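You operate a simulated robot arm through the tools that you are given. There is no shell and no other tool. Be economical: measure what you need, move in short steps, check, and stop when the job is done.

You run a simulated two-armed robot. Do the job below in one go: nothing can be reset, and whatever is moved stays where it is left.

TASK
Unclamp the frame, wind both stops to the size on its flag, and clamp it again.
Fine: the frame ends on both stops, against the pane at the gate; both clamps shut at the end.

Only the result counts: the job must be done as asked and must still hold three seconds after the hand-in. Knocking over, shifting, dropping, spilling or breaking anything else fails it.

THE ROBOT
Two 7-joint arms with fingered hands on one trunk that stands fixed in place. Base frame: the origin is at the foot of the trunk, x ahead of it, y to its left, z up. Readings come in mm, degrees, newtons and seconds.
The left shoulder is at [93, 125, 973], the right one opposite. With the tool pointing down near the work surface each hand reaches from about 460 to 880 mm from the base axis, measured 20 degrees to its own side. Payload 4 kg a hand.
Tool frame (each hand has its own): the origin (TCP) lies between the finger pads and is the grasp point; the fingertips stand 29 mm ahead of it; z points along the fingers, y is the line along which they close. Largest opening 100 mm; the body of the gripper starts 34 mm behind the TCP. The gripper is a hand of 5 fingers: y runs from the thumb to the fingers, the wrist lies at [-15, -105, -177] in the tool frame, and closing takes about 1.5 s.
Orientation is told as [roll, pitch, yaw] about the base's x, y, z axes, in that order, counted from this pose: with the fingers straight down and the wrist toward the robot, the tool's x, y and z point along [0, 1, 0], [1, 0, 0] and [0, 0, -1] of the base frame.

THE INTERFACE
- The arms move only by the tool arm_command. It takes "left_rows", "right_rows" or both (then of equal length, played together; a hand with none holds still); each is a list of rows, each a list of 7 numbers: the turn, a rotation vector about the tool's x, y, z in degrees, then the shift along the tool's x, y, z in mm, then the opening, from 0 (shut) to 1 (fully open). In form: [[wx, wy, wz, tx, ty, tz, jaw], ...]. A call has 1 to 8 rows; each row is the pose to reach, as a shift and turn from the pose commanded when the call began, along the tool's axes at that moment. A row lasts 0.2 s, in which the tool goes at most 50 mm and 8.6 degrees; a call with a longer step from one row to the next is refused whole, and so is a gripper value outside its range. Where a pose cannot be reached the arm comes as near as it can. A force on the tool above 70 N (or 10 N above the force at the start of the call, whichever is more), or a blocked arm, ends the call early, and 0.2 s more pass. Each finger travels about 45 mm/s and halts on what it meets, pressing with about 23 N; the grip force reading is that of the motor and also rises with nothing between the fingers. The clock runs only during rows and for 0.2 s after the last one: add rows that repeat a pose to give the fingers time. It gives the time, the measured TCP pose, the force on the tool (base axes), the opening and the grip force at its end, in the units of the frame above (readings bear some noise), with the torque about the TCP (base axes, N m) and any sound that the robot's microphone picked up.
- Cameras (640 x 400 px; columns grow to the right, rows downward): "scene" is now at [187.2, 38.8, 1120.9]; the picture's right is [0.54, -0.84, -0.00], its down [-0.35, -0.22, -0.91] and it looks along [0.76, 0.49, -0.41] (base axes); focal length 244 px, centre (320, 200). "left" rides on the left gripper at [-66, -86, -121] in its tool frame; the picture's right is [-0.76, -0.31, 0.58], its down [0.59, -0.70, 0.40] and it looks along [0.28, 0.64, 0.71] (tool axes); focal length 247 px, centre (320, 200). "right" rides on the right gripper at [66, -86, -121] in its tool frame; the picture's right is [-0.76, 0.31, -0.58], its down [-0.59, -0.70, 0.40] and it looks along [-0.28, 0.64, 0.71] (tool axes); focal length 247 px, centre (320, 200). There is no depth. A picture from a camera that has moved, and an enlarged one, comes with that camera's place and axes in the base frame and with its lens. The place of the scene camera against the robot may be out by one fixed shift of up to 18 mm in any direction.
- get_image(camera): a new picture of that camera. It takes no simulated time.
- slide_trunk(by): slides the trunk up (or, below 0, down) by that many mm; the arms and the scene camera ride with it, the base frame stays. It gives what a move gives, with no picture.
- set_grasp(shape, hand): the hand has 5 fingers and takes this shape, open, in about a second: jaw (thumb against the fingers, like two jaws); tri (thumb and two fingers); tip (a fingertip pinch); poke (one finger out to press); point (the index stretched); flat (the hand flat); cup (the hand cupped); fist (a fist). The gripper value then closes the fingers along that shape, each until it touches; the sizes above hold for jaw. It gives what a move gives, with no picture.
- pan_tilt(pan, tilt): turns the head with the scene camera to pan (to the left, within 80 degrees either way) and tilt (down, from -29 to 69), counted from straight ahead of the robot. It gives what a move gives.
- enlarge(camera, box): a new picture of the part [left, top, right, bottom] of that camera's present view, enlarged. It takes no simulated time.
- close_job(): hands the job in; it is judged then, once.

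Work in short steps. Places have to be worked out from the pictures, the camera data and where the tool is seen: move nearer, look again, correct. Check each grasp and each placing, and mend what went wrong. You have 120 turns and 86 pictures in all, those below and enlarged ones among them. Open the grippers and draw the arms clear of the work before you hand the job in, unless the task says otherwise; then end with one line.

The tools are called after "Request:" as a command line: name --argument value ..., lists and objects as JSON in quotes. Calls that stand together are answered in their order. arm_command: Moves the arms, as the interface text tells. Its arguments: {"type":"object","properties":{"left_rows":{"type":"array","items":{"type":"array","items":{"type":"number"}}},"right_rows":{"type":"array","items":{"type":"array","items":{"type":"number"}}}},"required":[]} The other tools are called the same way: slide_trunk (by) slides the trunk up or down; set_grasp (shape, hand) gives the hand a shape; pan_tilt (pan, tilt) turns the head that bears the scene camera; get_image (camera) takes a picture; enlarge (camera, box) takes an enlarged picture of a part of a camera's view; close_job () hands the job in.

At the start:

```text
time: 0.0
left_eef_pos: [368.6, 521.0, 1054.9]
left_ee_rot: [0.0, 0.1, 0.1]
left_contact_force: [0.3, -0.2, 0.2]
left_moment: [0.0, 0.01, 0.0]
left_gripper_width: 99.6
left_grip_force: 0.0
left_shape: jaw
right_eef_pos: [535.8, 98.3, 1053.9]
right_ee_rot: [0.0, 0.0, 0.0]
right_contact_force: [0.7, 0.3, 0.3]
right_moment: [-0.01, -0.01, 0.02]
right_gripper_width: 99.8
right_grip_force: 0.0
right_shape: jaw
trunk travel left (down, up): [-175.0, 572.0]
head pan, tilt: [32.9, 24.4]
```

scene: 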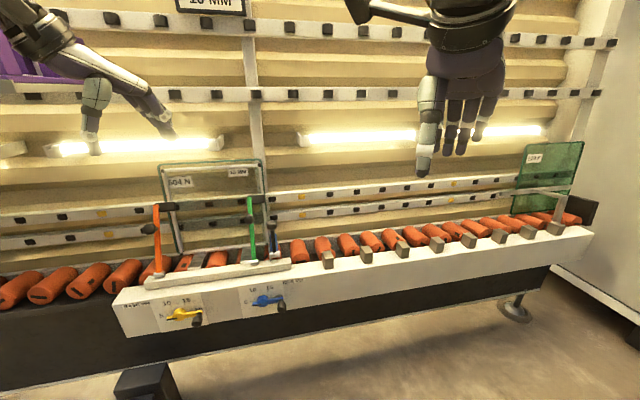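
right: 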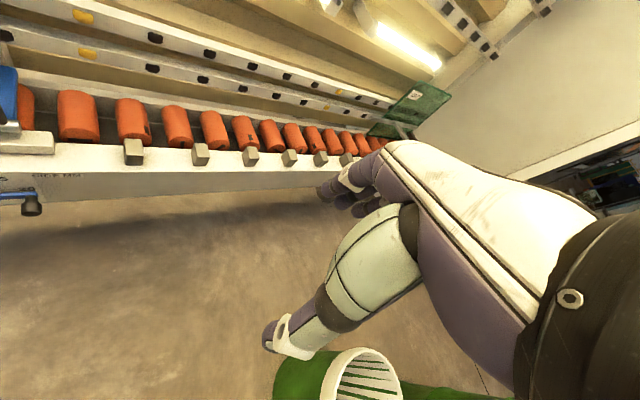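
left: 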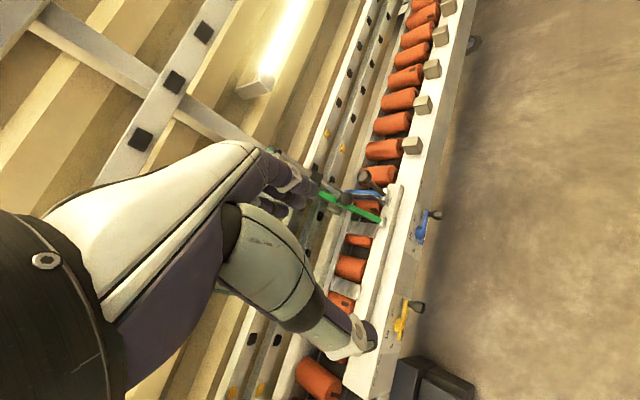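

The scene shows a frame held by an orange and a green lever, with yellow and blue cranks below on the front. I look closer at the flags, dials and clamps.

Request:
enlarge --camera "scene" --box '[110, 150, 310, 275]'

Request:
enlarge --camera "scene" --box '[110, 260, 310, 385]'

Request:
enlarge --camera "scene" --box '[480, 130, 620, 250]'

Request:
enlarge --camera "left" --box '[300, 150, 460, 400]'

```text
3.20 times, centred on (210, 212) of scene
camera zoom: at [187.2, 38.8, 1120.9], right [0.54, -0.84, 0.0], down [-0.35, -0.22, -0.91], along [0.76, 0.49, -0.41], focal length 782 px, centre (672, 160)
```

zoom: 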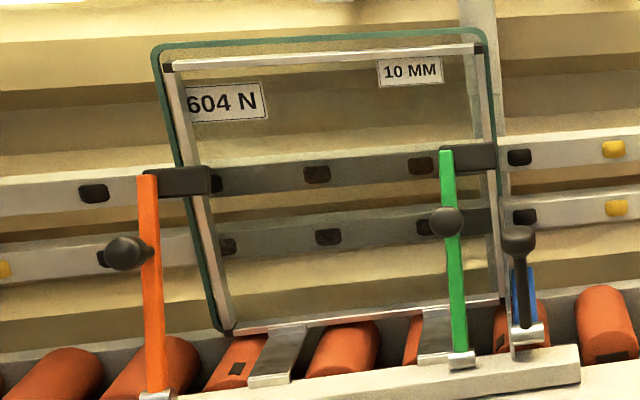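

```text
3.20 times, centred on (210, 322) of scene
camera zoom: at [187.2, 38.8, 1120.9], right [0.54, -0.84, 0.0], down [-0.35, -0.22, -0.91], along [0.76, 0.49, -0.41], focal length 782 px, centre (672, -192)
```

zoom: 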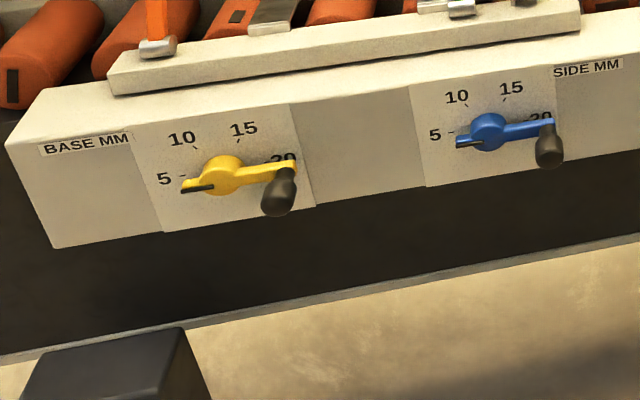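

```text
3.33 times, centred on (550, 190) of scene
camera zoom: at [187.2, 38.8, 1120.9], right [0.54, -0.84, 0.0], down [-0.35, -0.22, -0.91], along [0.76, 0.49, -0.41], focal length 815 px, centre (-447, 233)
```

zoom: 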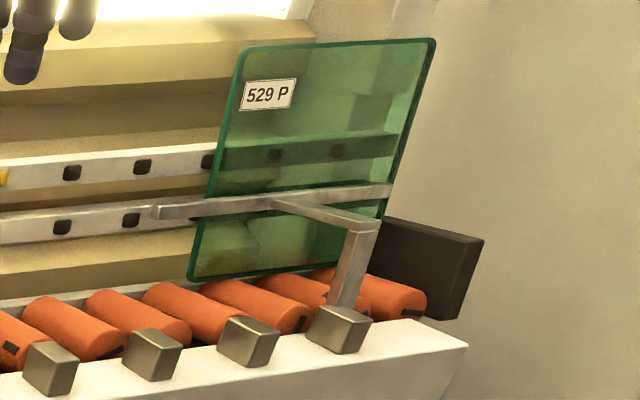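

```text
1.60 times, centred on (380, 275) of left
camera zoom: at [282.8, 456.0, 1176.0], right [-0.31, -0.76, -0.58], down [-0.7, 0.59, -0.4], along [0.64, 0.28, -0.71], focal length 395 px, centre (224, 80)
```

zoom: 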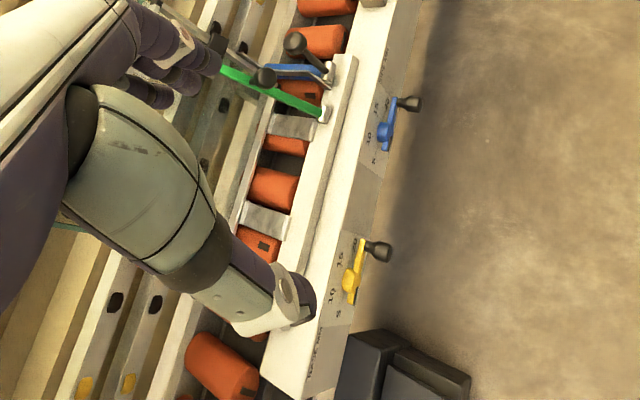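

I turn the head to centre the fixture to see it in more detail.

Request:
pan_tilt --pan 55 --tilt 35

Request:
arm_command --left_rows '[[0, 0, 0, 0, -50, 0, 1], [0, 0, 0, 0, -100, 0, 1], [0, 0, 0, 0, -150, -20, 1], [0, 0, 0, 0, -150, -20, 1]]'

Request:
get_image --camera "scene"

Request:
get_image --camera "left"

```text
time: 0.9
left_eef_pos: [368.1, 520.2, 1054.6]
left_ee_rot: [0.0, 0.0, 0.0]
left_contact_force: [0.1, -0.6, 0.0]
left_moment: [0.01, -0.02, -0.01]
left_gripper_width: 99.7
left_grip_force: 0.1
left_shape: jaw
right_eef_pos: [537.2, 97.6, 1054.0]
right_ee_rot: [0.0, -0.1, 0.0]
right_contact_force: [0.5, -0.3, 0.0]
right_moment: [0.03, 0.0, -0.04]
right_gripper_width: 100.0
right_grip_force: 0.0
right_shape: jaw
trunk travel left (down, up): [-175.0, 572.0]
head pan, tilt: [55.0, 35.0]
```

```text
refused: row 3 steps farther than a row can; nothing moved
```

```text
78 pictures are left
camera scene: at [160.2, 60.8, 1104.2], right [0.82, -0.57, 0.0], down [-0.33, -0.47, -0.82], along [0.47, 0.67, -0.57], focal length 244 px, centre (320, 200)
```

scene: 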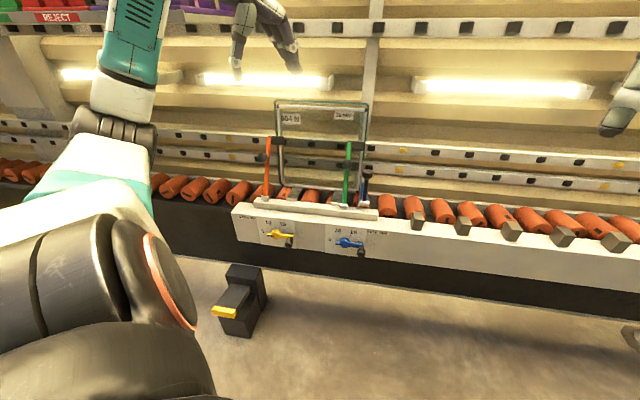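

```text
77 pictures are left
camera left: at [282.8, 456.1, 1176.0], right [-0.31, -0.76, -0.58], down [-0.7, 0.59, -0.4], along [0.64, 0.28, -0.71], focal length 247 px, centre (320, 200)
```

left: 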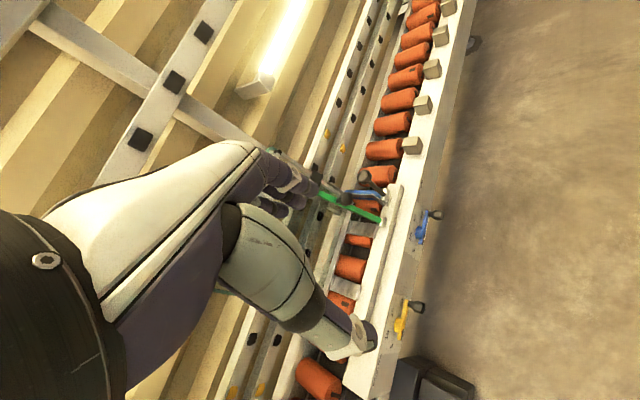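

The unobstructed scene now shows the whole fixture. I enlarge it.

Request:
enlarge --camera "scene" --box '[240, 90, 400, 190]'

Request:
enlarge --camera "scene" --box '[225, 175, 385, 275]'

```text
4.00 times, centred on (320, 140) of scene
camera zoom: at [160.2, 60.8, 1104.2], right [0.82, -0.57, 0.0], down [-0.33, -0.47, -0.82], along [0.47, 0.67, -0.57], focal length 978 px, centre (320, 440)
```

zoom: 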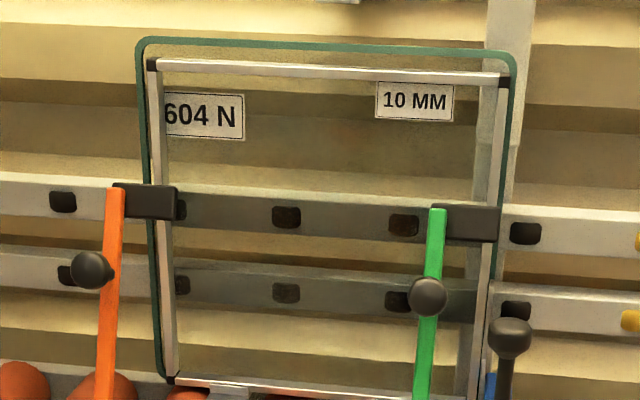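

```text
4.00 times, centred on (305, 225) of scene
camera zoom: at [160.2, 60.8, 1104.2], right [0.82, -0.57, 0.0], down [-0.33, -0.47, -0.82], along [0.47, 0.67, -0.57], focal length 978 px, centre (380, 100)
```

zoom: 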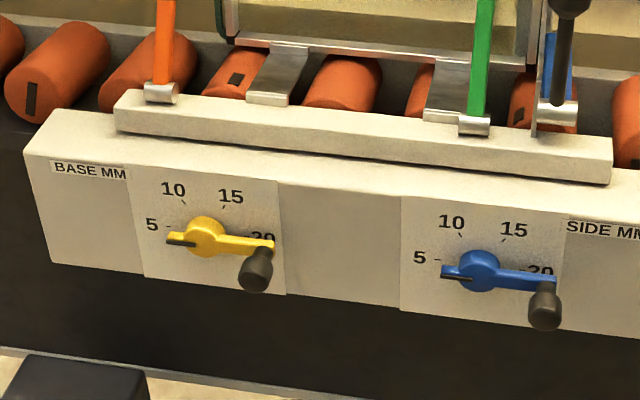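

Pointers sit at about 4 on both dials; target is 10, clockwise. I bring the right hand camera nearer, yawed left, to see the clamps and the blue lever from nearby.

Request:
arm_command --right_rows '[[0, 0, -8.5, 25, -22, 10, 1], [0, 0, -17, 50, -44, 20, 1], [0, 0, -25.5, 75, -66, 30, 1], [0, 0, -34, 100, -88, 40, 1], [0, 0, -42.5, 125, -110, 50, 1], [0, 0, -51, 150, -130, 60, 1], [0, 0, -59, 150, -130, 60, 1], [0, 0, -59, 150, -130, 60, 1]]'

Request:
get_image --camera "right"

```text
time: 2.7
left_eef_pos: [369.4, 521.3, 1054.6]
left_ee_rot: [0.0, 0.0, 0.0]
left_contact_force: [0.4, 0.1, -0.2]
left_moment: [-0.01, 0.0, -0.01]
left_gripper_width: 99.8
left_grip_force: 0.0
left_shape: jaw
right_eef_pos: [404.2, 245.8, 992.0]
right_ee_rot: [0.1, 0.1, 59.1]
right_contact_force: [0.0, -0.6, -0.2]
right_moment: [0.0, 0.03, -0.01]
right_gripper_width: 99.9
right_grip_force: 0.1
right_shape: jaw
trunk travel left (down, up): [-175.0, 572.0]
head pan, tilt: [55.0, 35.0]
```

```text
74 pictures are left
camera right: at [306.1, 206.0, 1114.3], right [0.81, -0.13, 0.58], down [0.14, -0.91, -0.4], along [0.57, 0.41, -0.71], focal length 247 px, centre (320, 200)
```

right: 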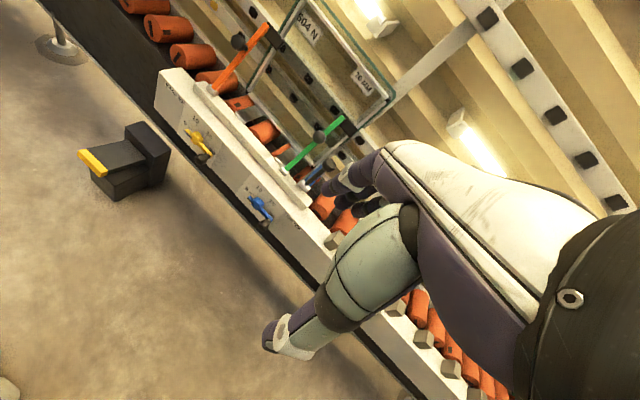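

Good view. I enlarge the fixture part here.

Request:
enlarge --camera "right" --box '[150, 0, 390, 150]'

Request:
enlarge --camera "right" --box '[150, 90, 350, 220]'

Request:
enlarge --camera "left" --box '[300, 160, 460, 260]'

```text
2.67 times, centred on (270, 75) of right
camera zoom: at [306.1, 206.0, 1114.3], right [0.81, -0.13, 0.58], down [0.14, -0.91, -0.4], along [0.57, 0.41, -0.71], focal length 659 px, centre (453, 533)
```

zoom: 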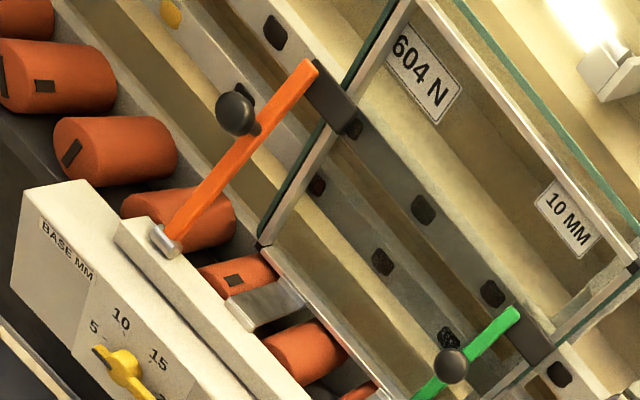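

```text
3.08 times, centred on (250, 155) of right
camera zoom: at [306.1, 206.0, 1114.3], right [0.81, -0.13, 0.58], down [0.14, -0.91, -0.4], along [0.57, 0.41, -0.71], focal length 760 px, centre (535, 338)
```

zoom: 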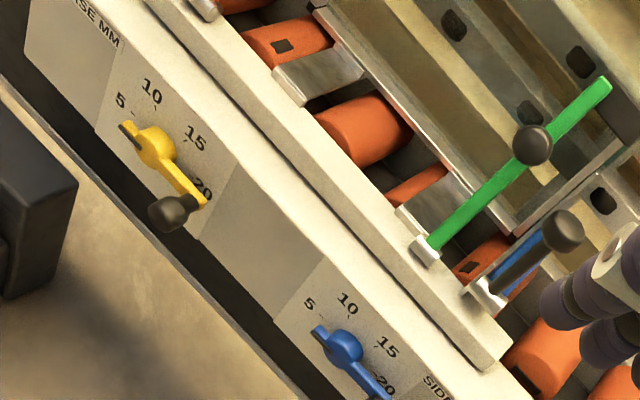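

```text
4.00 times, centred on (380, 210) of left
camera zoom: at [282.8, 456.0, 1176.1], right [-0.31, -0.76, -0.58], down [-0.7, 0.59, -0.4], along [0.64, 0.28, -0.71], focal length 988 px, centre (80, 160)
```

zoom: 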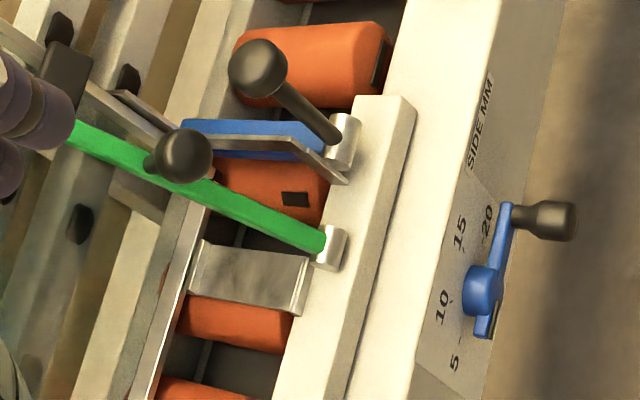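

Triangulating both hand cameras: the fixture runs at 45° (along e=(0.707,-0.707)), hubs near blue (541,487,562) and yellow (387,637,562); green ball ≈(598,558,780), orange ball ≈(417,742,780). I clear the right hand and start turning the left hand to approach the green ball.

Request:
arm_command --left_rows '[[0, 0, 7.5, -8, 10, 9, 1], [0, 0, 15, -17, 20, 18, 1], [0, 0, 22.5, -25, 30, 27, 1], [0, 0, 30, -34, 40, 36, 1], [0, 0, 37.5, -42, 50, 45, 1], [0, 0, 45, -51, 61, 55, 1], [0, 0, 45, -51, 61, 55, 1]]' --right_rows '[[0, 0, 0, -16, -22, 0, 1], [0, 0, 0, -33, -44, 0, 1], [0, 0, 0, -49, -66, 0, 1], [0, 0, 0, -65, -88, 0, 1], [0, 0, 0, -82, -111, 0, 1], [0, 0, 0, -98, -133, 0, 1], [0, 0, 0, -98, -133, 0, 1]]'

Request:
arm_command --left_rows '[[0, 8, 0, 0, 0, 12, 1], [0, 16, 0, 0, 0, 24, 1], [0, 24, 0, 0, 0, 36, 1], [0, 32, 0, 0, 0, 48, 1], [0, 40, 0, 0, 0, 60, 1], [0, 48, 0, 0, 0, 72, 1], [0, 56, 0, 0, 0, 86, 1], [0, 64, 0, 0, 0, 100, 1]]'

Request:
get_image --camera "scene"

Request:
get_image --camera "left"

```text
time: 4.3
left_eef_pos: [429.4, 468.9, 999.7]
left_ee_rot: [0.0, 0.0, -44.9]
left_contact_force: [-1.0, 0.4, -0.5]
left_moment: [-0.02, 0.03, -0.01]
left_gripper_width: 99.7
left_grip_force: 0.0
left_shape: jaw
right_eef_pos: [420.4, 81.9, 991.0]
right_ee_rot: [-0.1, 0.1, 59.0]
right_contact_force: [0.2, 0.7, -0.1]
right_moment: [0.0, 0.03, -0.01]
right_gripper_width: 99.7
right_grip_force: 0.0
right_shape: jaw
trunk travel left (down, up): [-175.0, 572.0]
head pan, tilt: [55.0, 35.0]
```

```text
time: 6.1
left_eef_pos: [429.4, 470.7, 899.8]
left_ee_rot: [64.2, 0.1, -44.9]
left_contact_force: [-1.0, 0.0, -0.2]
left_moment: [-0.02, 0.0, 0.0]
left_gripper_width: 100.0
left_grip_force: 0.1
left_shape: jaw
right_eef_pos: [419.8, 81.3, 990.6]
right_ee_rot: [0.0, 0.0, 59.0]
right_contact_force: [-0.5, 0.2, 0.3]
right_moment: [-0.01, 0.01, 0.01]
right_gripper_width: 100.2
right_grip_force: 0.0
right_shape: jaw
trunk travel left (down, up): [-175.0, 572.0]
head pan, tilt: [55.0, 35.0]
```

```text
70 pictures are left
camera scene: at [160.1, 60.7, 1104.2], right [0.82, -0.57, 0.0], down [-0.33, -0.47, -0.82], along [0.47, 0.67, -0.57], focal length 244 px, centre (320, 200)
```

scene: 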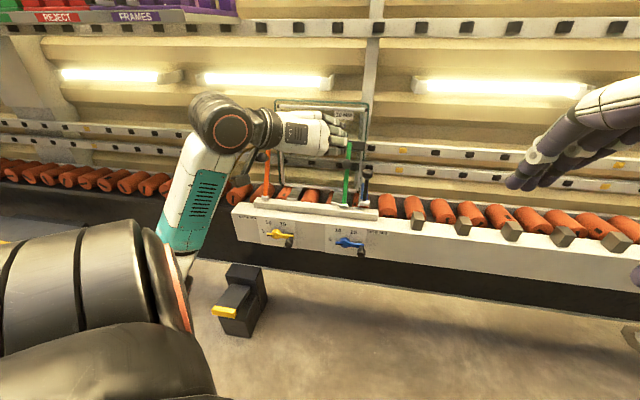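

```text
69 pictures are left
camera left: at [271.9, 434.7, 893.9], right [-0.08, 0.35, -0.93], down [-0.06, 0.93, 0.36], along [0.99, 0.09, -0.06], focal length 247 px, centre (320, 200)
```

left: 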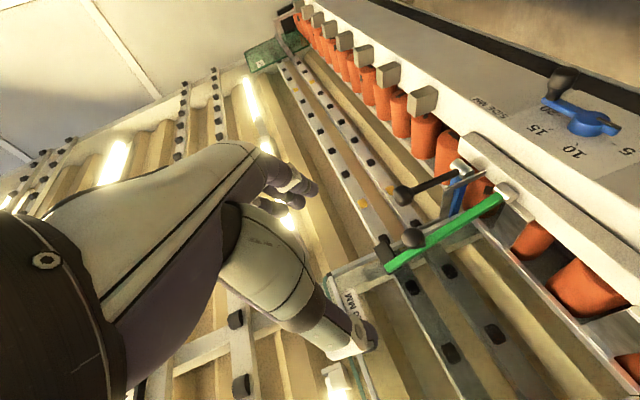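

The triangulated green ball re-projects within 4 px in the new left view. I stage the left hand 90 mm short of it along the approach axis, half-open to clear the blue rod's ball beside it.

Request:
arm_command --left_rows '[[0, -2, 0, -3, 12, 25, 0.8], [0, -4, 0, -6, 24, 50, 0.6], [0, -6, 0, -9, 36, 76, 0.5], [0, -9, 0, -12, 48, 100, 0.5], [0, -9, 0, -14, 58, 126, 0.5], [0, -9, 0, -14, 58, 126, 0.5]]'

Request:
get_image --camera "left"

Request:
enlarge --camera "right" --box '[200, 0, 440, 150]'

```text
time: 7.5
left_eef_pos: [544.5, 505.8, 829.3]
left_ee_rot: [55.0, 0.1, -45.0]
left_contact_force: [-0.1, -0.4, -0.1]
left_moment: [-0.02, 0.0, 0.01]
left_gripper_width: 50.5
left_grip_force: 0.1
left_shape: jaw
right_eef_pos: [420.3, 82.9, 989.1]
right_ee_rot: [0.1, 0.1, 59.0]
right_contact_force: [-0.4, 0.1, -0.5]
right_moment: [0.01, -0.01, 0.01]
right_gripper_width: 99.8
right_grip_force: 0.1
right_shape: jaw
trunk travel left (down, up): [-175.0, 572.0]
head pan, tilt: [55.0, 35.0]
```

```text
68 pictures are left
camera left: at [387.2, 470.1, 845.4], right [-0.19, 0.24, -0.95], down [-0.03, 0.97, 0.25], along [0.98, 0.07, -0.18], focal length 247 px, centre (320, 200)
```

left: 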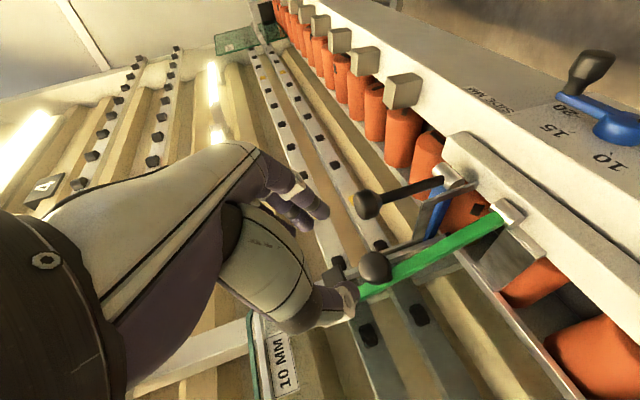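

```text
2.67 times, centred on (320, 75) of right
camera zoom: at [320.1, 42.8, 1111.9], right [0.81, -0.13, 0.58], down [0.14, -0.91, -0.4], along [0.57, 0.4, -0.71], focal length 659 px, centre (320, 533)
```

zoom: 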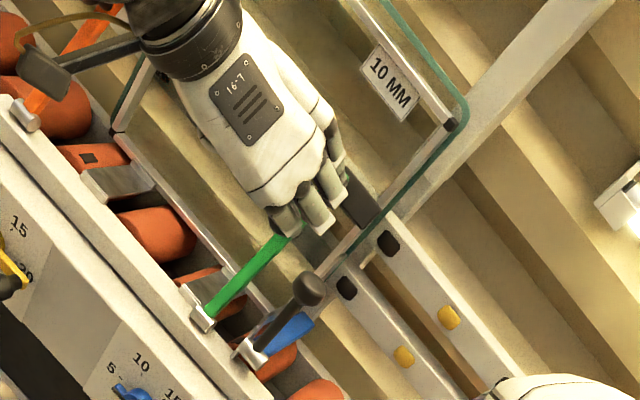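

Refined green ball at about (598,558,773). I advance along the tool axis onto it, half-open.

Request:
arm_command --left_rows '[[0, 0, 0, -1, 0, 20, 0.5], [0, 0, 0, -2, 1, 40, 0.5], [0, 0, 0, -3, 1, 58, 0.5], [0, 0, 0, -3, 1, 76, 0.5], [0, 0, 0, -3, 1, 93, 0.5], [0, 0, 0, -3, 1, 93, 0.5]]'

Request:
get_image --camera "left"

Request:
enlarge --camera "right" --box '[240, 20, 400, 120]'

```text
time: 8.9
left_eef_pos: [599.6, 557.3, 775.6]
left_ee_rot: [55.0, 0.0, -45.0]
left_contact_force: [0.2, -0.4, -0.9]
left_moment: [0.01, 0.0, 0.01]
left_gripper_width: 50.2
left_grip_force: 0.1
left_shape: jaw
right_eef_pos: [419.9, 82.6, 990.2]
right_ee_rot: [0.0, 0.0, 58.9]
right_contact_force: [-0.5, 0.2, 1.0]
right_moment: [0.03, -0.04, -0.01]
right_gripper_width: 99.6
right_grip_force: 0.1
right_shape: jaw
trunk travel left (down, up): [-175.0, 572.0]
head pan, tilt: [55.0, 35.0]
```

```text
66 pictures are left
camera left: at [442.0, 521.9, 791.5], right [-0.19, 0.24, -0.95], down [-0.03, 0.97, 0.25], along [0.98, 0.07, -0.18], focal length 247 px, centre (320, 200)
```

left: 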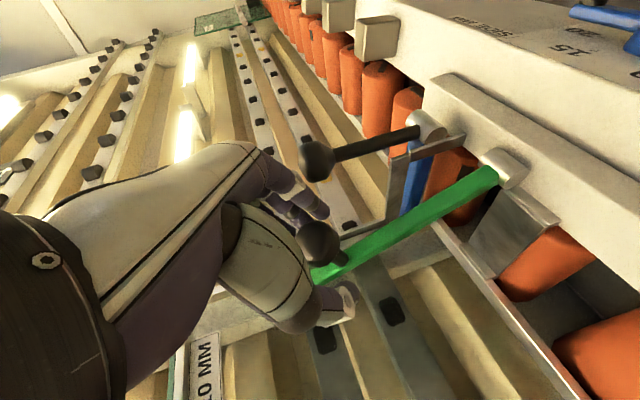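

```text
4.00 times, centred on (320, 70) of right
camera zoom: at [320.1, 42.8, 1111.9], right [0.81, -0.13, 0.58], down [0.14, -0.91, -0.4], along [0.57, 0.4, -0.71], focal length 988 px, centre (320, 720)
```

zoom: 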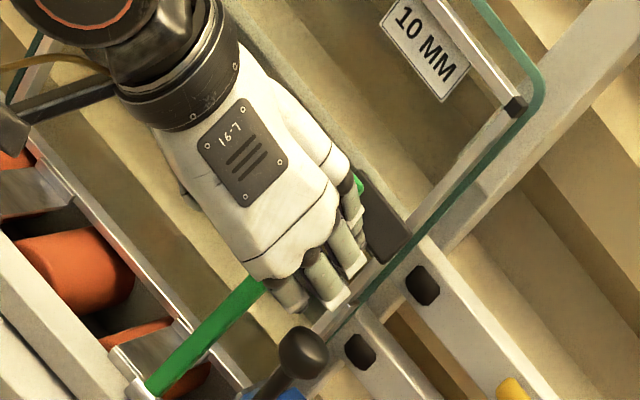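

The ball sits between thumb and fingers. I close on it.

Request:
arm_command --left_rows '[[0, 0, 0, -3, 0, 0, 0.4], [0, 0, 0, -4, 0, 0, 0.3], [0, 0, 0, -4, 0, 0, 0.2], [0, 0, 0, -4, 0, 0, 0.15], [0, 0, 0, -4, 0, 0, 0.15], [0, 0, 0, -4, 0, 0, 0.15]]'

```text
time: 10.3
left_eef_pos: [596.0, 555.7, 771.4]
left_ee_rot: [54.9, 0.0, -45.0]
left_contact_force: [0.0, 2.2, -3.0]
left_moment: [-0.01, 0.01, -0.01]
left_gripper_width: 18.6
left_grip_force: 23.1
left_shape: jaw
right_eef_pos: [420.1, 82.2, 990.6]
right_ee_rot: [0.0, 0.1, 59.1]
right_contact_force: [0.1, 1.0, -0.5]
right_moment: [-0.02, -0.02, 0.0]
right_gripper_width: 99.7
right_grip_force: 0.1
right_shape: jaw
trunk travel left (down, up): [-175.0, 572.0]
head pan, tilt: [55.0, 35.0]
```

Grip holds (23 N). I pull the ball on an arc about the hinge, following half of the rotation.

Request:
arm_command --left_rows '[[0, -2, 0, -3, 0, -7, 0.1], [0, -4, 0, -6, 0, -14, 0.1], [0, -8, 0, -14.5, 0, -28, 0.1], [0, -12, 0, -24.5, 0, -40, 0.1], [0, -16, 0, -36.6, 0, -51, 0.1], [0, -20, 0, -50, 0, -60, 0.1], [0, -24, 0, -64, 0, -67.6, 0.1]]'

Request:
get_image --camera "left"

Request:
enlarge --camera "right" --box '[200, 20, 440, 170]'

```text
time: 11.9
left_eef_pos: [534.3, 492.3, 759.3]
left_ee_rot: [30.9, 0.0, -45.0]
left_contact_force: [5.9, 6.5, -9.8]
left_moment: [0.45, -0.05, 0.07]
left_gripper_width: 17.1
left_grip_force: 23.1
left_shape: jaw
right_eef_pos: [421.9, 83.9, 990.6]
right_ee_rot: [0.1, 0.2, 59.0]
right_contact_force: [0.3, 0.2, 0.5]
right_moment: [0.0, 0.01, -0.01]
right_gripper_width: 99.9
right_grip_force: 0.1
right_shape: jaw
trunk travel left (down, up): [-175.0, 572.0]
head pan, tilt: [55.0, 35.0]
```

```text
64 pictures are left
camera left: at [389.4, 469.5, 829.9], right [-0.47, -0.03, -0.88], down [0.0, 1.0, -0.04], along [0.88, -0.02, -0.47], focal length 247 px, centre (320, 200)
```

left: 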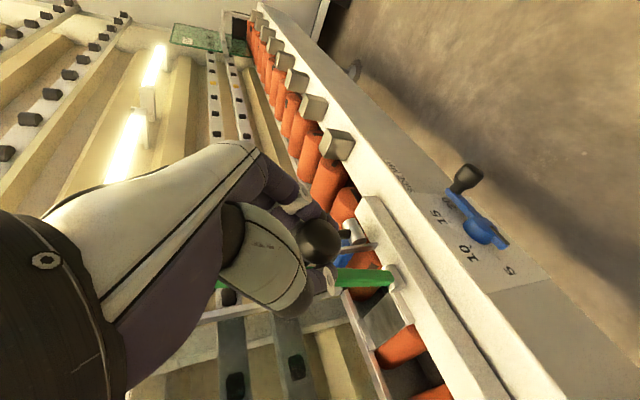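

```text
2.67 times, centred on (320, 95) of right
camera zoom: at [321.3, 43.9, 1111.4], right [0.81, -0.13, 0.58], down [0.14, -0.91, -0.4], along [0.57, 0.4, -0.71], focal length 659 px, centre (320, 480)
```

zoom: 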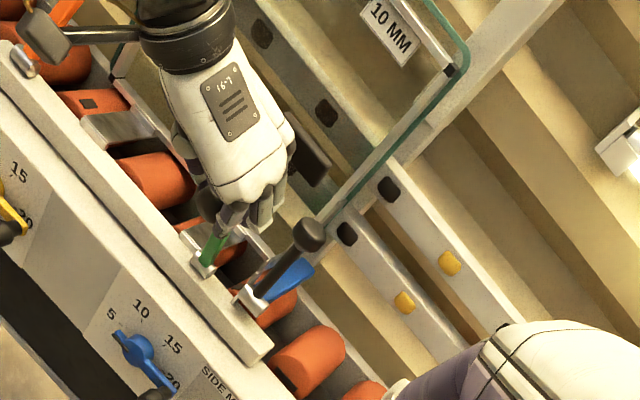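

The green clamp came free and its pad is off the frame. I open it a bit farther past vertical, then release.

Request:
arm_command --left_rows '[[0, -4, 0, -13.6, 0, 0, 0.1], [0, -8, 0, -27.5, 0, 2, 0.1], [0, -10, 0, -39.4, 0, 5.5, 0.1], [0, -10, 0, -39.4, 0, 5.5, 0.1]]'

Request:
arm_command --left_rows '[[0, 0, 0, 0, 0, 0, 0.25], [0, 0, 0, 0, 0, 0, 0.35], [0, 0, 0, 0, 0, 0, 0.45], [0, 0, 0, 0, 0, 0, 0.5], [0, 0, 0, 0, 0, -30, 0.5], [0, 0, 0, 0, 0, -70, 0.5], [0, 0, 0, 0, 0, -110, 0.5], [0, 0, 0, 0, 0, -110, 0.5]]'

Request:
get_image --camera "left"

Request:
enlarge --camera "right" --box '[200, 20, 440, 170]'

```text
time: 12.9
left_eef_pos: [512.4, 467.4, 742.8]
left_ee_rot: [22.1, -0.6, -45.0]
left_contact_force: [4.4, 1.0, 31.4]
left_moment: [2.8, -2.73, -0.5]
left_gripper_width: 13.9
left_grip_force: 22.8
left_shape: jaw
right_eef_pos: [416.7, 81.0, 993.5]
right_ee_rot: [0.0, -0.3, 59.1]
right_contact_force: [0.3, 0.1, -0.4]
right_moment: [0.02, 0.0, -0.03]
right_gripper_width: 99.7
right_grip_force: 0.0
right_shape: jaw
trunk travel left (down, up): [-175.0, 572.0]
head pan, tilt: [55.0, 35.0]
```

```text
time: 14.7
left_eef_pos: [481.1, 438.4, 836.8]
left_ee_rot: [20.8, 0.1, -44.9]
left_contact_force: [0.5, -0.2, -0.7]
left_moment: [0.04, 0.0, 0.02]
left_gripper_width: 49.4
left_grip_force: 0.0
left_shape: jaw
right_eef_pos: [420.3, 81.5, 990.9]
right_ee_rot: [0.0, 0.0, 58.9]
right_contact_force: [-0.3, -0.5, -0.3]
right_moment: [-0.01, -0.03, 0.03]
right_gripper_width: 99.7
right_grip_force: 0.1
right_shape: jaw
trunk travel left (down, up): [-175.0, 572.0]
head pan, tilt: [55.0, 35.0]
```

```text
62 pictures are left
camera left: at [346.7, 426.3, 926.7], right [-0.57, -0.14, -0.81], down [-0.01, 0.99, -0.16], along [0.82, -0.09, -0.57], focal length 247 px, centre (320, 200)
```

left: 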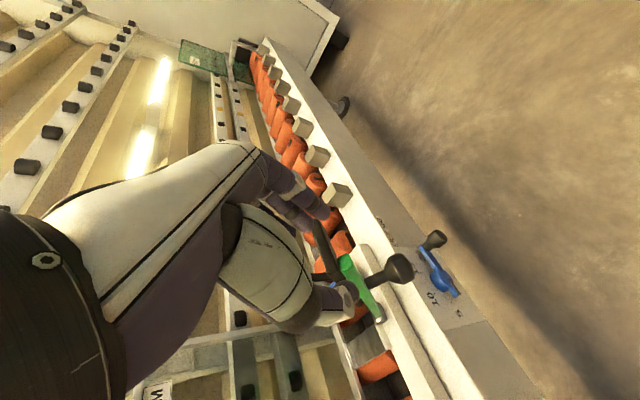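

```text
2.67 times, centred on (320, 95) of right
camera zoom: at [320.1, 42.7, 1111.8], right [0.81, -0.13, 0.58], down [0.14, -0.91, -0.4], along [0.57, 0.4, -0.71], focal length 659 px, centre (320, 480)
```

zoom: 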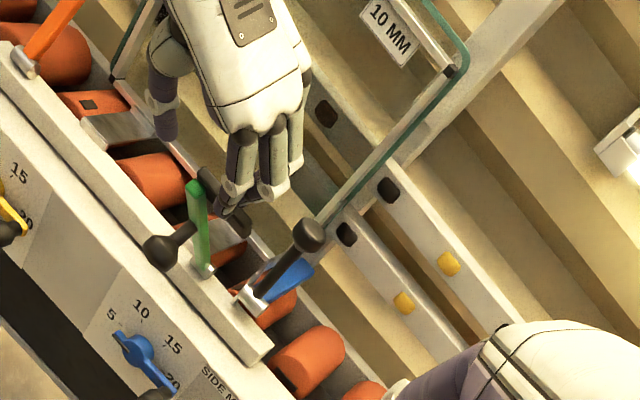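

Green is open and stays past vertical. Now I shift the left hand leftward along the fixture to stage in front of the orange ball.

Request:
arm_command --left_rows '[[0, 5, 0, 0, -30, 0, 0.6], [0, 10, 0, 5, -70, 0, 0.6], [0, 15, 0, 15, -110, 0, 0.6], [0, 20, 0, 28, -150, 2, 0.6], [0, 25, 0, 42, -190, 8, 0.6], [0, 30, 0, 56, -228, 15, 0.6], [0, 34, 0, 70, -262, 21, 0.6], [0, 34, 0, 70, -262, 21, 0.6]]'

Request:
get_image --camera "left"

Request:
enlarge --camera "right" --box '[160, 0, 400, 150]'

```text
time: 16.5
left_eef_pos: [348.6, 677.0, 839.3]
left_ee_rot: [55.0, 0.0, -44.9]
left_contact_force: [-0.1, 0.7, 0.4]
left_moment: [-0.02, -0.04, -0.01]
left_gripper_width: 59.7
left_grip_force: 0.0
left_shape: jaw
right_eef_pos: [420.6, 82.1, 991.5]
right_ee_rot: [0.0, -0.1, 59.1]
right_contact_force: [-1.2, 0.3, 0.8]
right_moment: [-0.01, -0.05, -0.03]
right_gripper_width: 99.8
right_grip_force: 0.1
right_shape: jaw
trunk travel left (down, up): [-175.0, 572.0]
head pan, tilt: [55.0, 35.0]
```

```text
60 pictures are left
camera left: at [191.2, 640.8, 855.8], right [-0.19, 0.24, -0.95], down [-0.03, 0.97, 0.25], along [0.98, 0.08, -0.18], focal length 247 px, centre (320, 200)
```

left: 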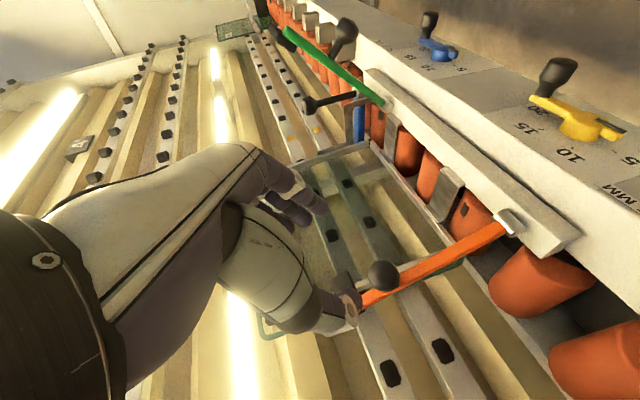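

```text
2.67 times, centred on (280, 75) of right
camera zoom: at [320.0, 42.9, 1111.9], right [0.81, -0.13, 0.58], down [0.14, -0.91, -0.4], along [0.57, 0.4, -0.71], focal length 659 px, centre (427, 533)
```

zoom: 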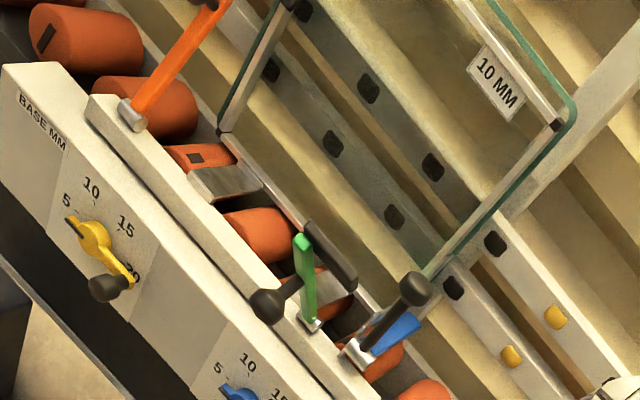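

Orange ball computed at (412,745,773), in the same plane as green's. I advance and close.

Request:
arm_command --left_rows '[[0, 0, 0, 0, -1, 20, 0.5], [0, 0, 0, -1, -2, 42, 0.5], [0, 0, 0, -1, -3, 64, 0.5], [0, 0, 0, -1, -3, 84, 0.5], [0, 0, 0, -1, -3, 100, 0.5], [0, 0, 0, -2, -3, 114, 0.5], [0, 0, 0, -2, -3, 114, 0.5]]'

Request:
get_image --camera "left"

```text
time: 18.1
left_eef_pos: [412.6, 742.6, 774.0]
left_ee_rot: [55.0, 0.0, -45.0]
left_contact_force: [-0.2, 0.0, -0.6]
left_moment: [-0.02, 0.03, 0.02]
left_gripper_width: 50.4
left_grip_force: 0.0
left_shape: jaw
right_eef_pos: [420.0, 82.3, 990.9]
right_ee_rot: [-0.1, -0.1, 59.0]
right_contact_force: [-0.3, 0.0, 0.1]
right_moment: [0.01, 0.01, -0.02]
right_gripper_width: 99.8
right_grip_force: 0.0
right_shape: jaw
trunk travel left (down, up): [-175.0, 572.0]
head pan, tilt: [55.0, 35.0]
```

```text
58 pictures are left
camera left: at [255.0, 707.2, 790.6], right [-0.19, 0.24, -0.95], down [-0.03, 0.97, 0.25], along [0.98, 0.07, -0.18], focal length 247 px, centre (320, 200)
```

left: 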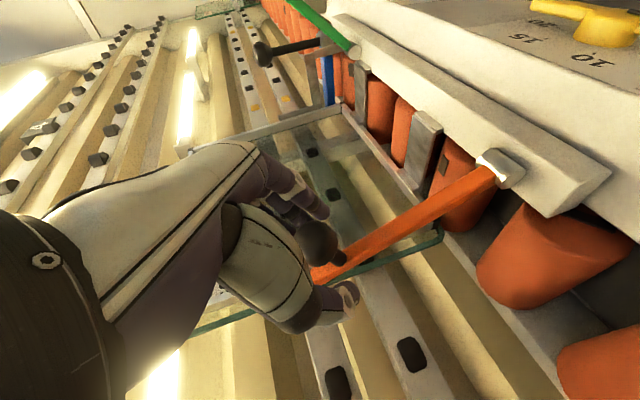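

Ball is in the same spot as on the green clamp. I close on it and pull in the same arc.

Request:
arm_command --left_rows '[[0, 0, 0, -3, 0, 0, 0.4], [0, 0, 0, -3, 0, 0, 0.3], [0, 0, 0, -3, 0, 0, 0.2], [0, 0, 0, -3, 0, 0, 0.15], [0, 0, 0, -3, 0, 0, 0.15], [0, 0, 0, -3, 0, 0, 0.15]]'

Request:
arm_command --left_rows '[[0, -2, 0, -3, 0, -7, 0.1], [0, -4, 0, -6, 0, -14, 0.1], [0, -8, 0, -14.5, 0, -28, 0.1], [0, -12, 0, -24.5, 0, -40, 0.1], [0, -16, 0, -36.6, 0, -51, 0.1], [0, -20, 0, -50, 0, -60, 0.1], [0, -24, 0, -64, 0, -67.6, 0.1]]'

Request:
arm_command --left_rows '[[0, -4, 0, -13.6, 0, 0, 0.1], [0, -8, 0, -25, 0, 1.5, 0.1], [0, -9, 0, -33, 0, 4, 0.1], [0, -9, 0, -33, 0, 4, 0.1]]'

Request:
get_image --camera "left"

```text
time: 19.5
left_eef_pos: [411.0, 741.1, 771.8]
left_ee_rot: [54.9, 0.0, -44.9]
left_contact_force: [1.0, 2.3, -3.6]
left_moment: [0.01, 0.02, -0.01]
left_gripper_width: 18.5
left_grip_force: 22.8
left_shape: jaw
right_eef_pos: [420.4, 82.9, 990.6]
right_ee_rot: [0.1, 0.1, 59.0]
right_contact_force: [0.0, 0.4, -0.1]
right_moment: [0.0, 0.01, -0.01]
right_gripper_width: 99.4
right_grip_force: 0.1
right_shape: jaw
trunk travel left (down, up): [-175.0, 572.0]
head pan, tilt: [55.0, 35.0]
```

```text
time: 21.1
left_eef_pos: [346.0, 676.7, 756.3]
left_ee_rot: [30.8, 0.1, -45.0]
left_contact_force: [9.7, 1.9, -9.1]
left_moment: [0.48, -0.09, 0.02]
left_gripper_width: 18.2
left_grip_force: 22.8
left_shape: jaw
right_eef_pos: [420.6, 83.8, 990.7]
right_ee_rot: [0.1, 0.0, 59.0]
right_contact_force: [0.1, -0.3, -0.1]
right_moment: [0.01, 0.0, 0.01]
right_gripper_width: 99.8
right_grip_force: 0.1
right_shape: jaw
trunk travel left (down, up): [-175.0, 572.0]
head pan, tilt: [55.0, 35.0]
```

```text
time: 22.1
left_eef_pos: [329.1, 656.8, 745.1]
left_ee_rot: [22.8, -0.2, -45.1]
left_contact_force: [7.1, -6.6, 31.8]
left_moment: [2.52, -2.41, -0.31]
left_gripper_width: 14.3
left_grip_force: 23.0
left_shape: jaw
right_eef_pos: [419.3, 79.2, 992.2]
right_ee_rot: [0.1, -0.2, 58.9]
right_contact_force: [-0.6, -0.9, -0.2]
right_moment: [0.0, 0.01, 0.01]
right_gripper_width: 99.6
right_grip_force: 0.1
right_shape: jaw
trunk travel left (down, up): [-175.0, 572.0]
head pan, tilt: [55.0, 35.0]
```

```text
57 pictures are left
camera left: at [191.8, 642.5, 831.6], right [-0.55, -0.12, -0.83], down [0.0, 0.99, -0.14], along [0.83, -0.08, -0.55], focal length 247 px, centre (320, 200)
```

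left: 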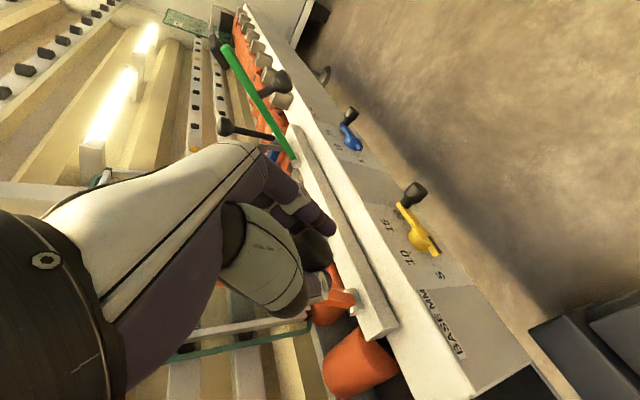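

Orange also open to its stop. I release it and back off.

Request:
arm_command --left_rows '[[0, 0, 0, 0, 0, 0, 0.25], [0, 0, 0, 0, 0, 0, 0.35], [0, 0, 0, 0, 0, 0, 0.5], [0, 0, 0, 0, 0, 0, 0.6], [0, 0, 0, 0, 0, -30, 0.6], [0, 0, 0, -10, 0, -70, 0.6], [0, 0, 0, -40, 0, -105, 0.6], [0, 0, 0, -80, 0, -125, 0.6]]'

Request:
get_image --camera "left"

Request:
get_image --camera "right"

```text
time: 23.9
left_eef_pos: [240.9, 573.3, 825.4]
left_ee_rot: [22.0, 0.0, -44.8]
left_contact_force: [0.0, 0.0, -0.2]
left_moment: [0.04, 0.0, 0.0]
left_gripper_width: 59.9
left_grip_force: 0.1
left_shape: jaw
right_eef_pos: [420.3, 82.6, 990.1]
right_ee_rot: [0.0, -0.1, 58.9]
right_contact_force: [0.0, -0.1, -0.1]
right_moment: [-0.01, 0.02, 0.0]
right_gripper_width: 99.8
right_grip_force: 0.1
right_shape: jaw
trunk travel left (down, up): [-175.0, 572.0]
head pan, tilt: [55.0, 35.0]
```

```text
56 pictures are left
camera left: at [106.4, 559.2, 914.8], right [-0.56, -0.13, -0.82], down [-0.01, 0.99, -0.15], along [0.83, -0.08, -0.56], focal length 247 px, centre (320, 200)
```

left: 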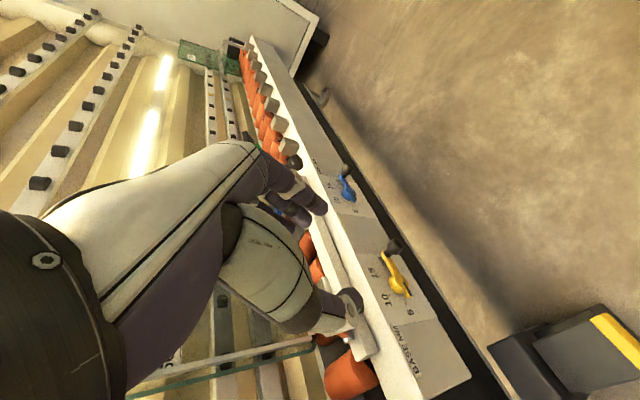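

```text
55 pictures are left
camera right: at [319.9, 42.5, 1112.0], right [0.81, -0.13, 0.58], down [0.14, -0.91, -0.4], along [0.57, 0.4, -0.71], focal length 247 px, centre (320, 200)
```

right: 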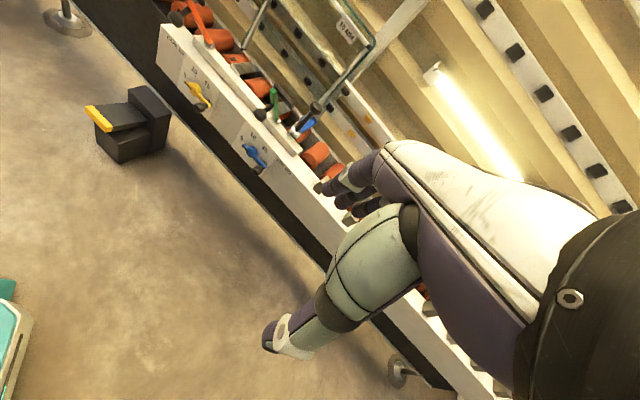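

Both levers are open. I enlarge the cranks in both hand views to place the knobs.

Request:
enlarge --camera "right" --box '[160, 60, 320, 160]'

Request:
enlarge --camera "left" --box '[290, 200, 450, 300]'

```text
4.00 times, centred on (240, 110) of right
camera zoom: at [319.9, 42.5, 1112.0], right [0.81, -0.13, 0.58], down [0.14, -0.91, -0.4], along [0.57, 0.4, -0.71], focal length 988 px, centre (640, 560)
```

zoom: 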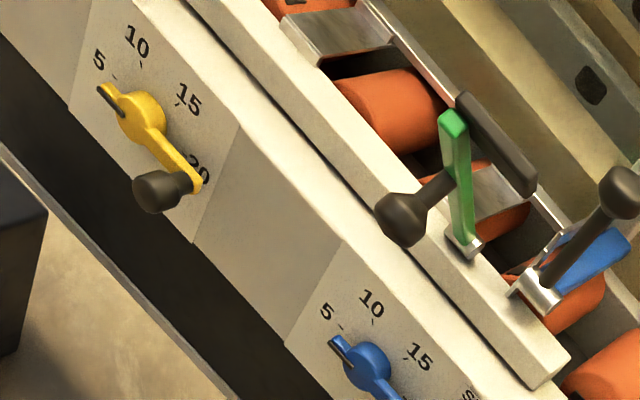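

```text
4.00 times, centred on (370, 250) of left
camera zoom: at [106.4, 559.2, 914.8], right [-0.56, -0.13, -0.82], down [-0.01, 0.99, -0.15], along [0.83, -0.08, -0.56], focal length 988 px, centre (120, 0)
```

zoom: 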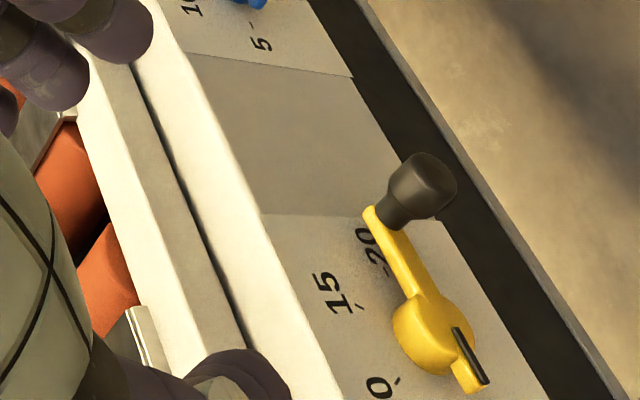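

Triangulation agrees within 1 mm: yellow hub (389,650,538), arm end (423,606,537), knob tip (400,588,535), crank radius 55. I stage the left hand 100 mm in front of the yellow knob.

Request:
arm_command --left_rows '[[0, 5, 0, -8, 15, 34, 0.6], [0, 11, 0, -16, 29, 68, 0.6], [0, 17, 0, -24, 44, 102, 0.6], [0, 22, 0, -32, 58, 136, 0.6], [0, 28, 0, -40, 73, 170, 0.6], [0, 33, 0, -48, 87, 203, 0.6], [0, 38, 0, -56, 102, 236, 0.6], [0, 38, 0, -56, 102, 236, 0.6]]'

Request:
get_image --camera "left"

Request:
enlarge --camera "right" --box '[100, 20, 340, 170]'

```text
time: 25.7
left_eef_pos: [339.5, 532.2, 585.6]
left_ee_rot: [60.0, 0.0, -45.0]
left_contact_force: [0.5, -0.6, 0.0]
left_moment: [0.0, 0.0, 0.02]
left_gripper_width: 59.8
left_grip_force: 0.1
left_shape: jaw
right_eef_pos: [420.1, 81.2, 991.3]
right_ee_rot: [0.0, 0.0, 59.0]
right_contact_force: [0.6, 0.0, 0.0]
right_moment: [-0.01, -0.01, -0.02]
right_gripper_width: 99.8
right_grip_force: 0.1
right_shape: jaw
trunk travel left (down, up): [-175.0, 572.0]
head pan, tilt: [55.0, 35.0]
```

```text
52 pictures are left
camera left: at [181.3, 496.2, 589.6], right [-0.13, 0.3, -0.94], down [-0.05, 0.95, 0.31], along [0.99, 0.08, -0.11], focal length 247 px, centre (320, 200)
```

left: 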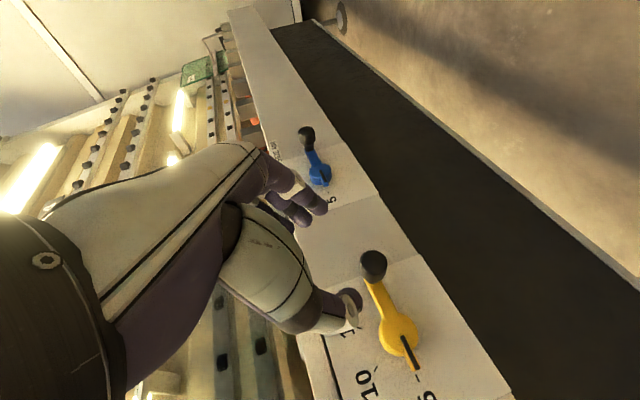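

```text
2.67 times, centred on (220, 95) of right
camera zoom: at [320.0, 42.6, 1111.9], right [0.81, -0.13, 0.58], down [0.14, -0.91, -0.4], along [0.57, 0.4, -0.71], focal length 659 px, centre (587, 480)
```

zoom: 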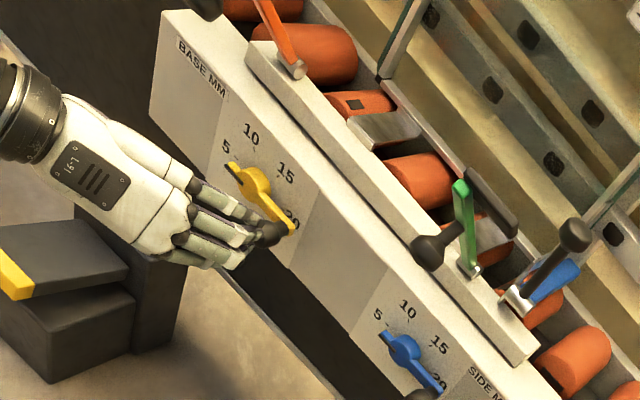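

The knob ray from this view agrees with (400,588,536). I advance to it.

Request:
arm_command --left_rows '[[0, 0, 0, 0, 1, 25, 0.5], [0, 0, 0, 0, 2, 48, 0.5], [0, 0, 0, -1, 3, 66, 0.5], [0, 0, 0, -1, 3, 82, 0.5], [0, 0, 0, -2, 3, 94, 0.5], [0, 0, 0, -2, 3, 94, 0.5]]'

Request:
get_image --camera "left"

```text
time: 27.1
left_eef_pos: [398.0, 584.3, 534.5]
left_ee_rot: [60.0, -0.1, -45.1]
left_contact_force: [-0.1, -0.3, 0.3]
left_moment: [0.02, -0.02, 0.02]
left_gripper_width: 50.3
left_grip_force: 0.2
left_shape: jaw
right_eef_pos: [420.3, 82.1, 991.1]
right_ee_rot: [0.0, 0.0, 59.0]
right_contact_force: [0.1, 0.4, 0.4]
right_moment: [0.02, -0.01, 0.01]
right_gripper_width: 99.7
right_grip_force: 0.0
right_shape: jaw
trunk travel left (down, up): [-175.0, 572.0]
head pan, tilt: [55.0, 35.0]
```

```text
50 pictures are left
camera left: at [240.8, 548.1, 538.9], right [-0.13, 0.3, -0.94], down [-0.05, 0.95, 0.31], along [0.99, 0.08, -0.11], focal length 247 px, centre (320, 200)
```

left: 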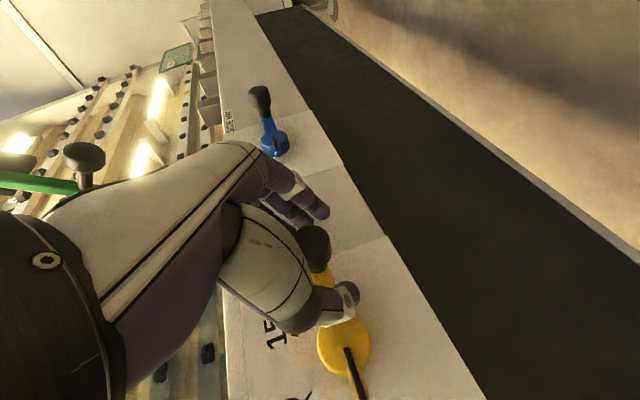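

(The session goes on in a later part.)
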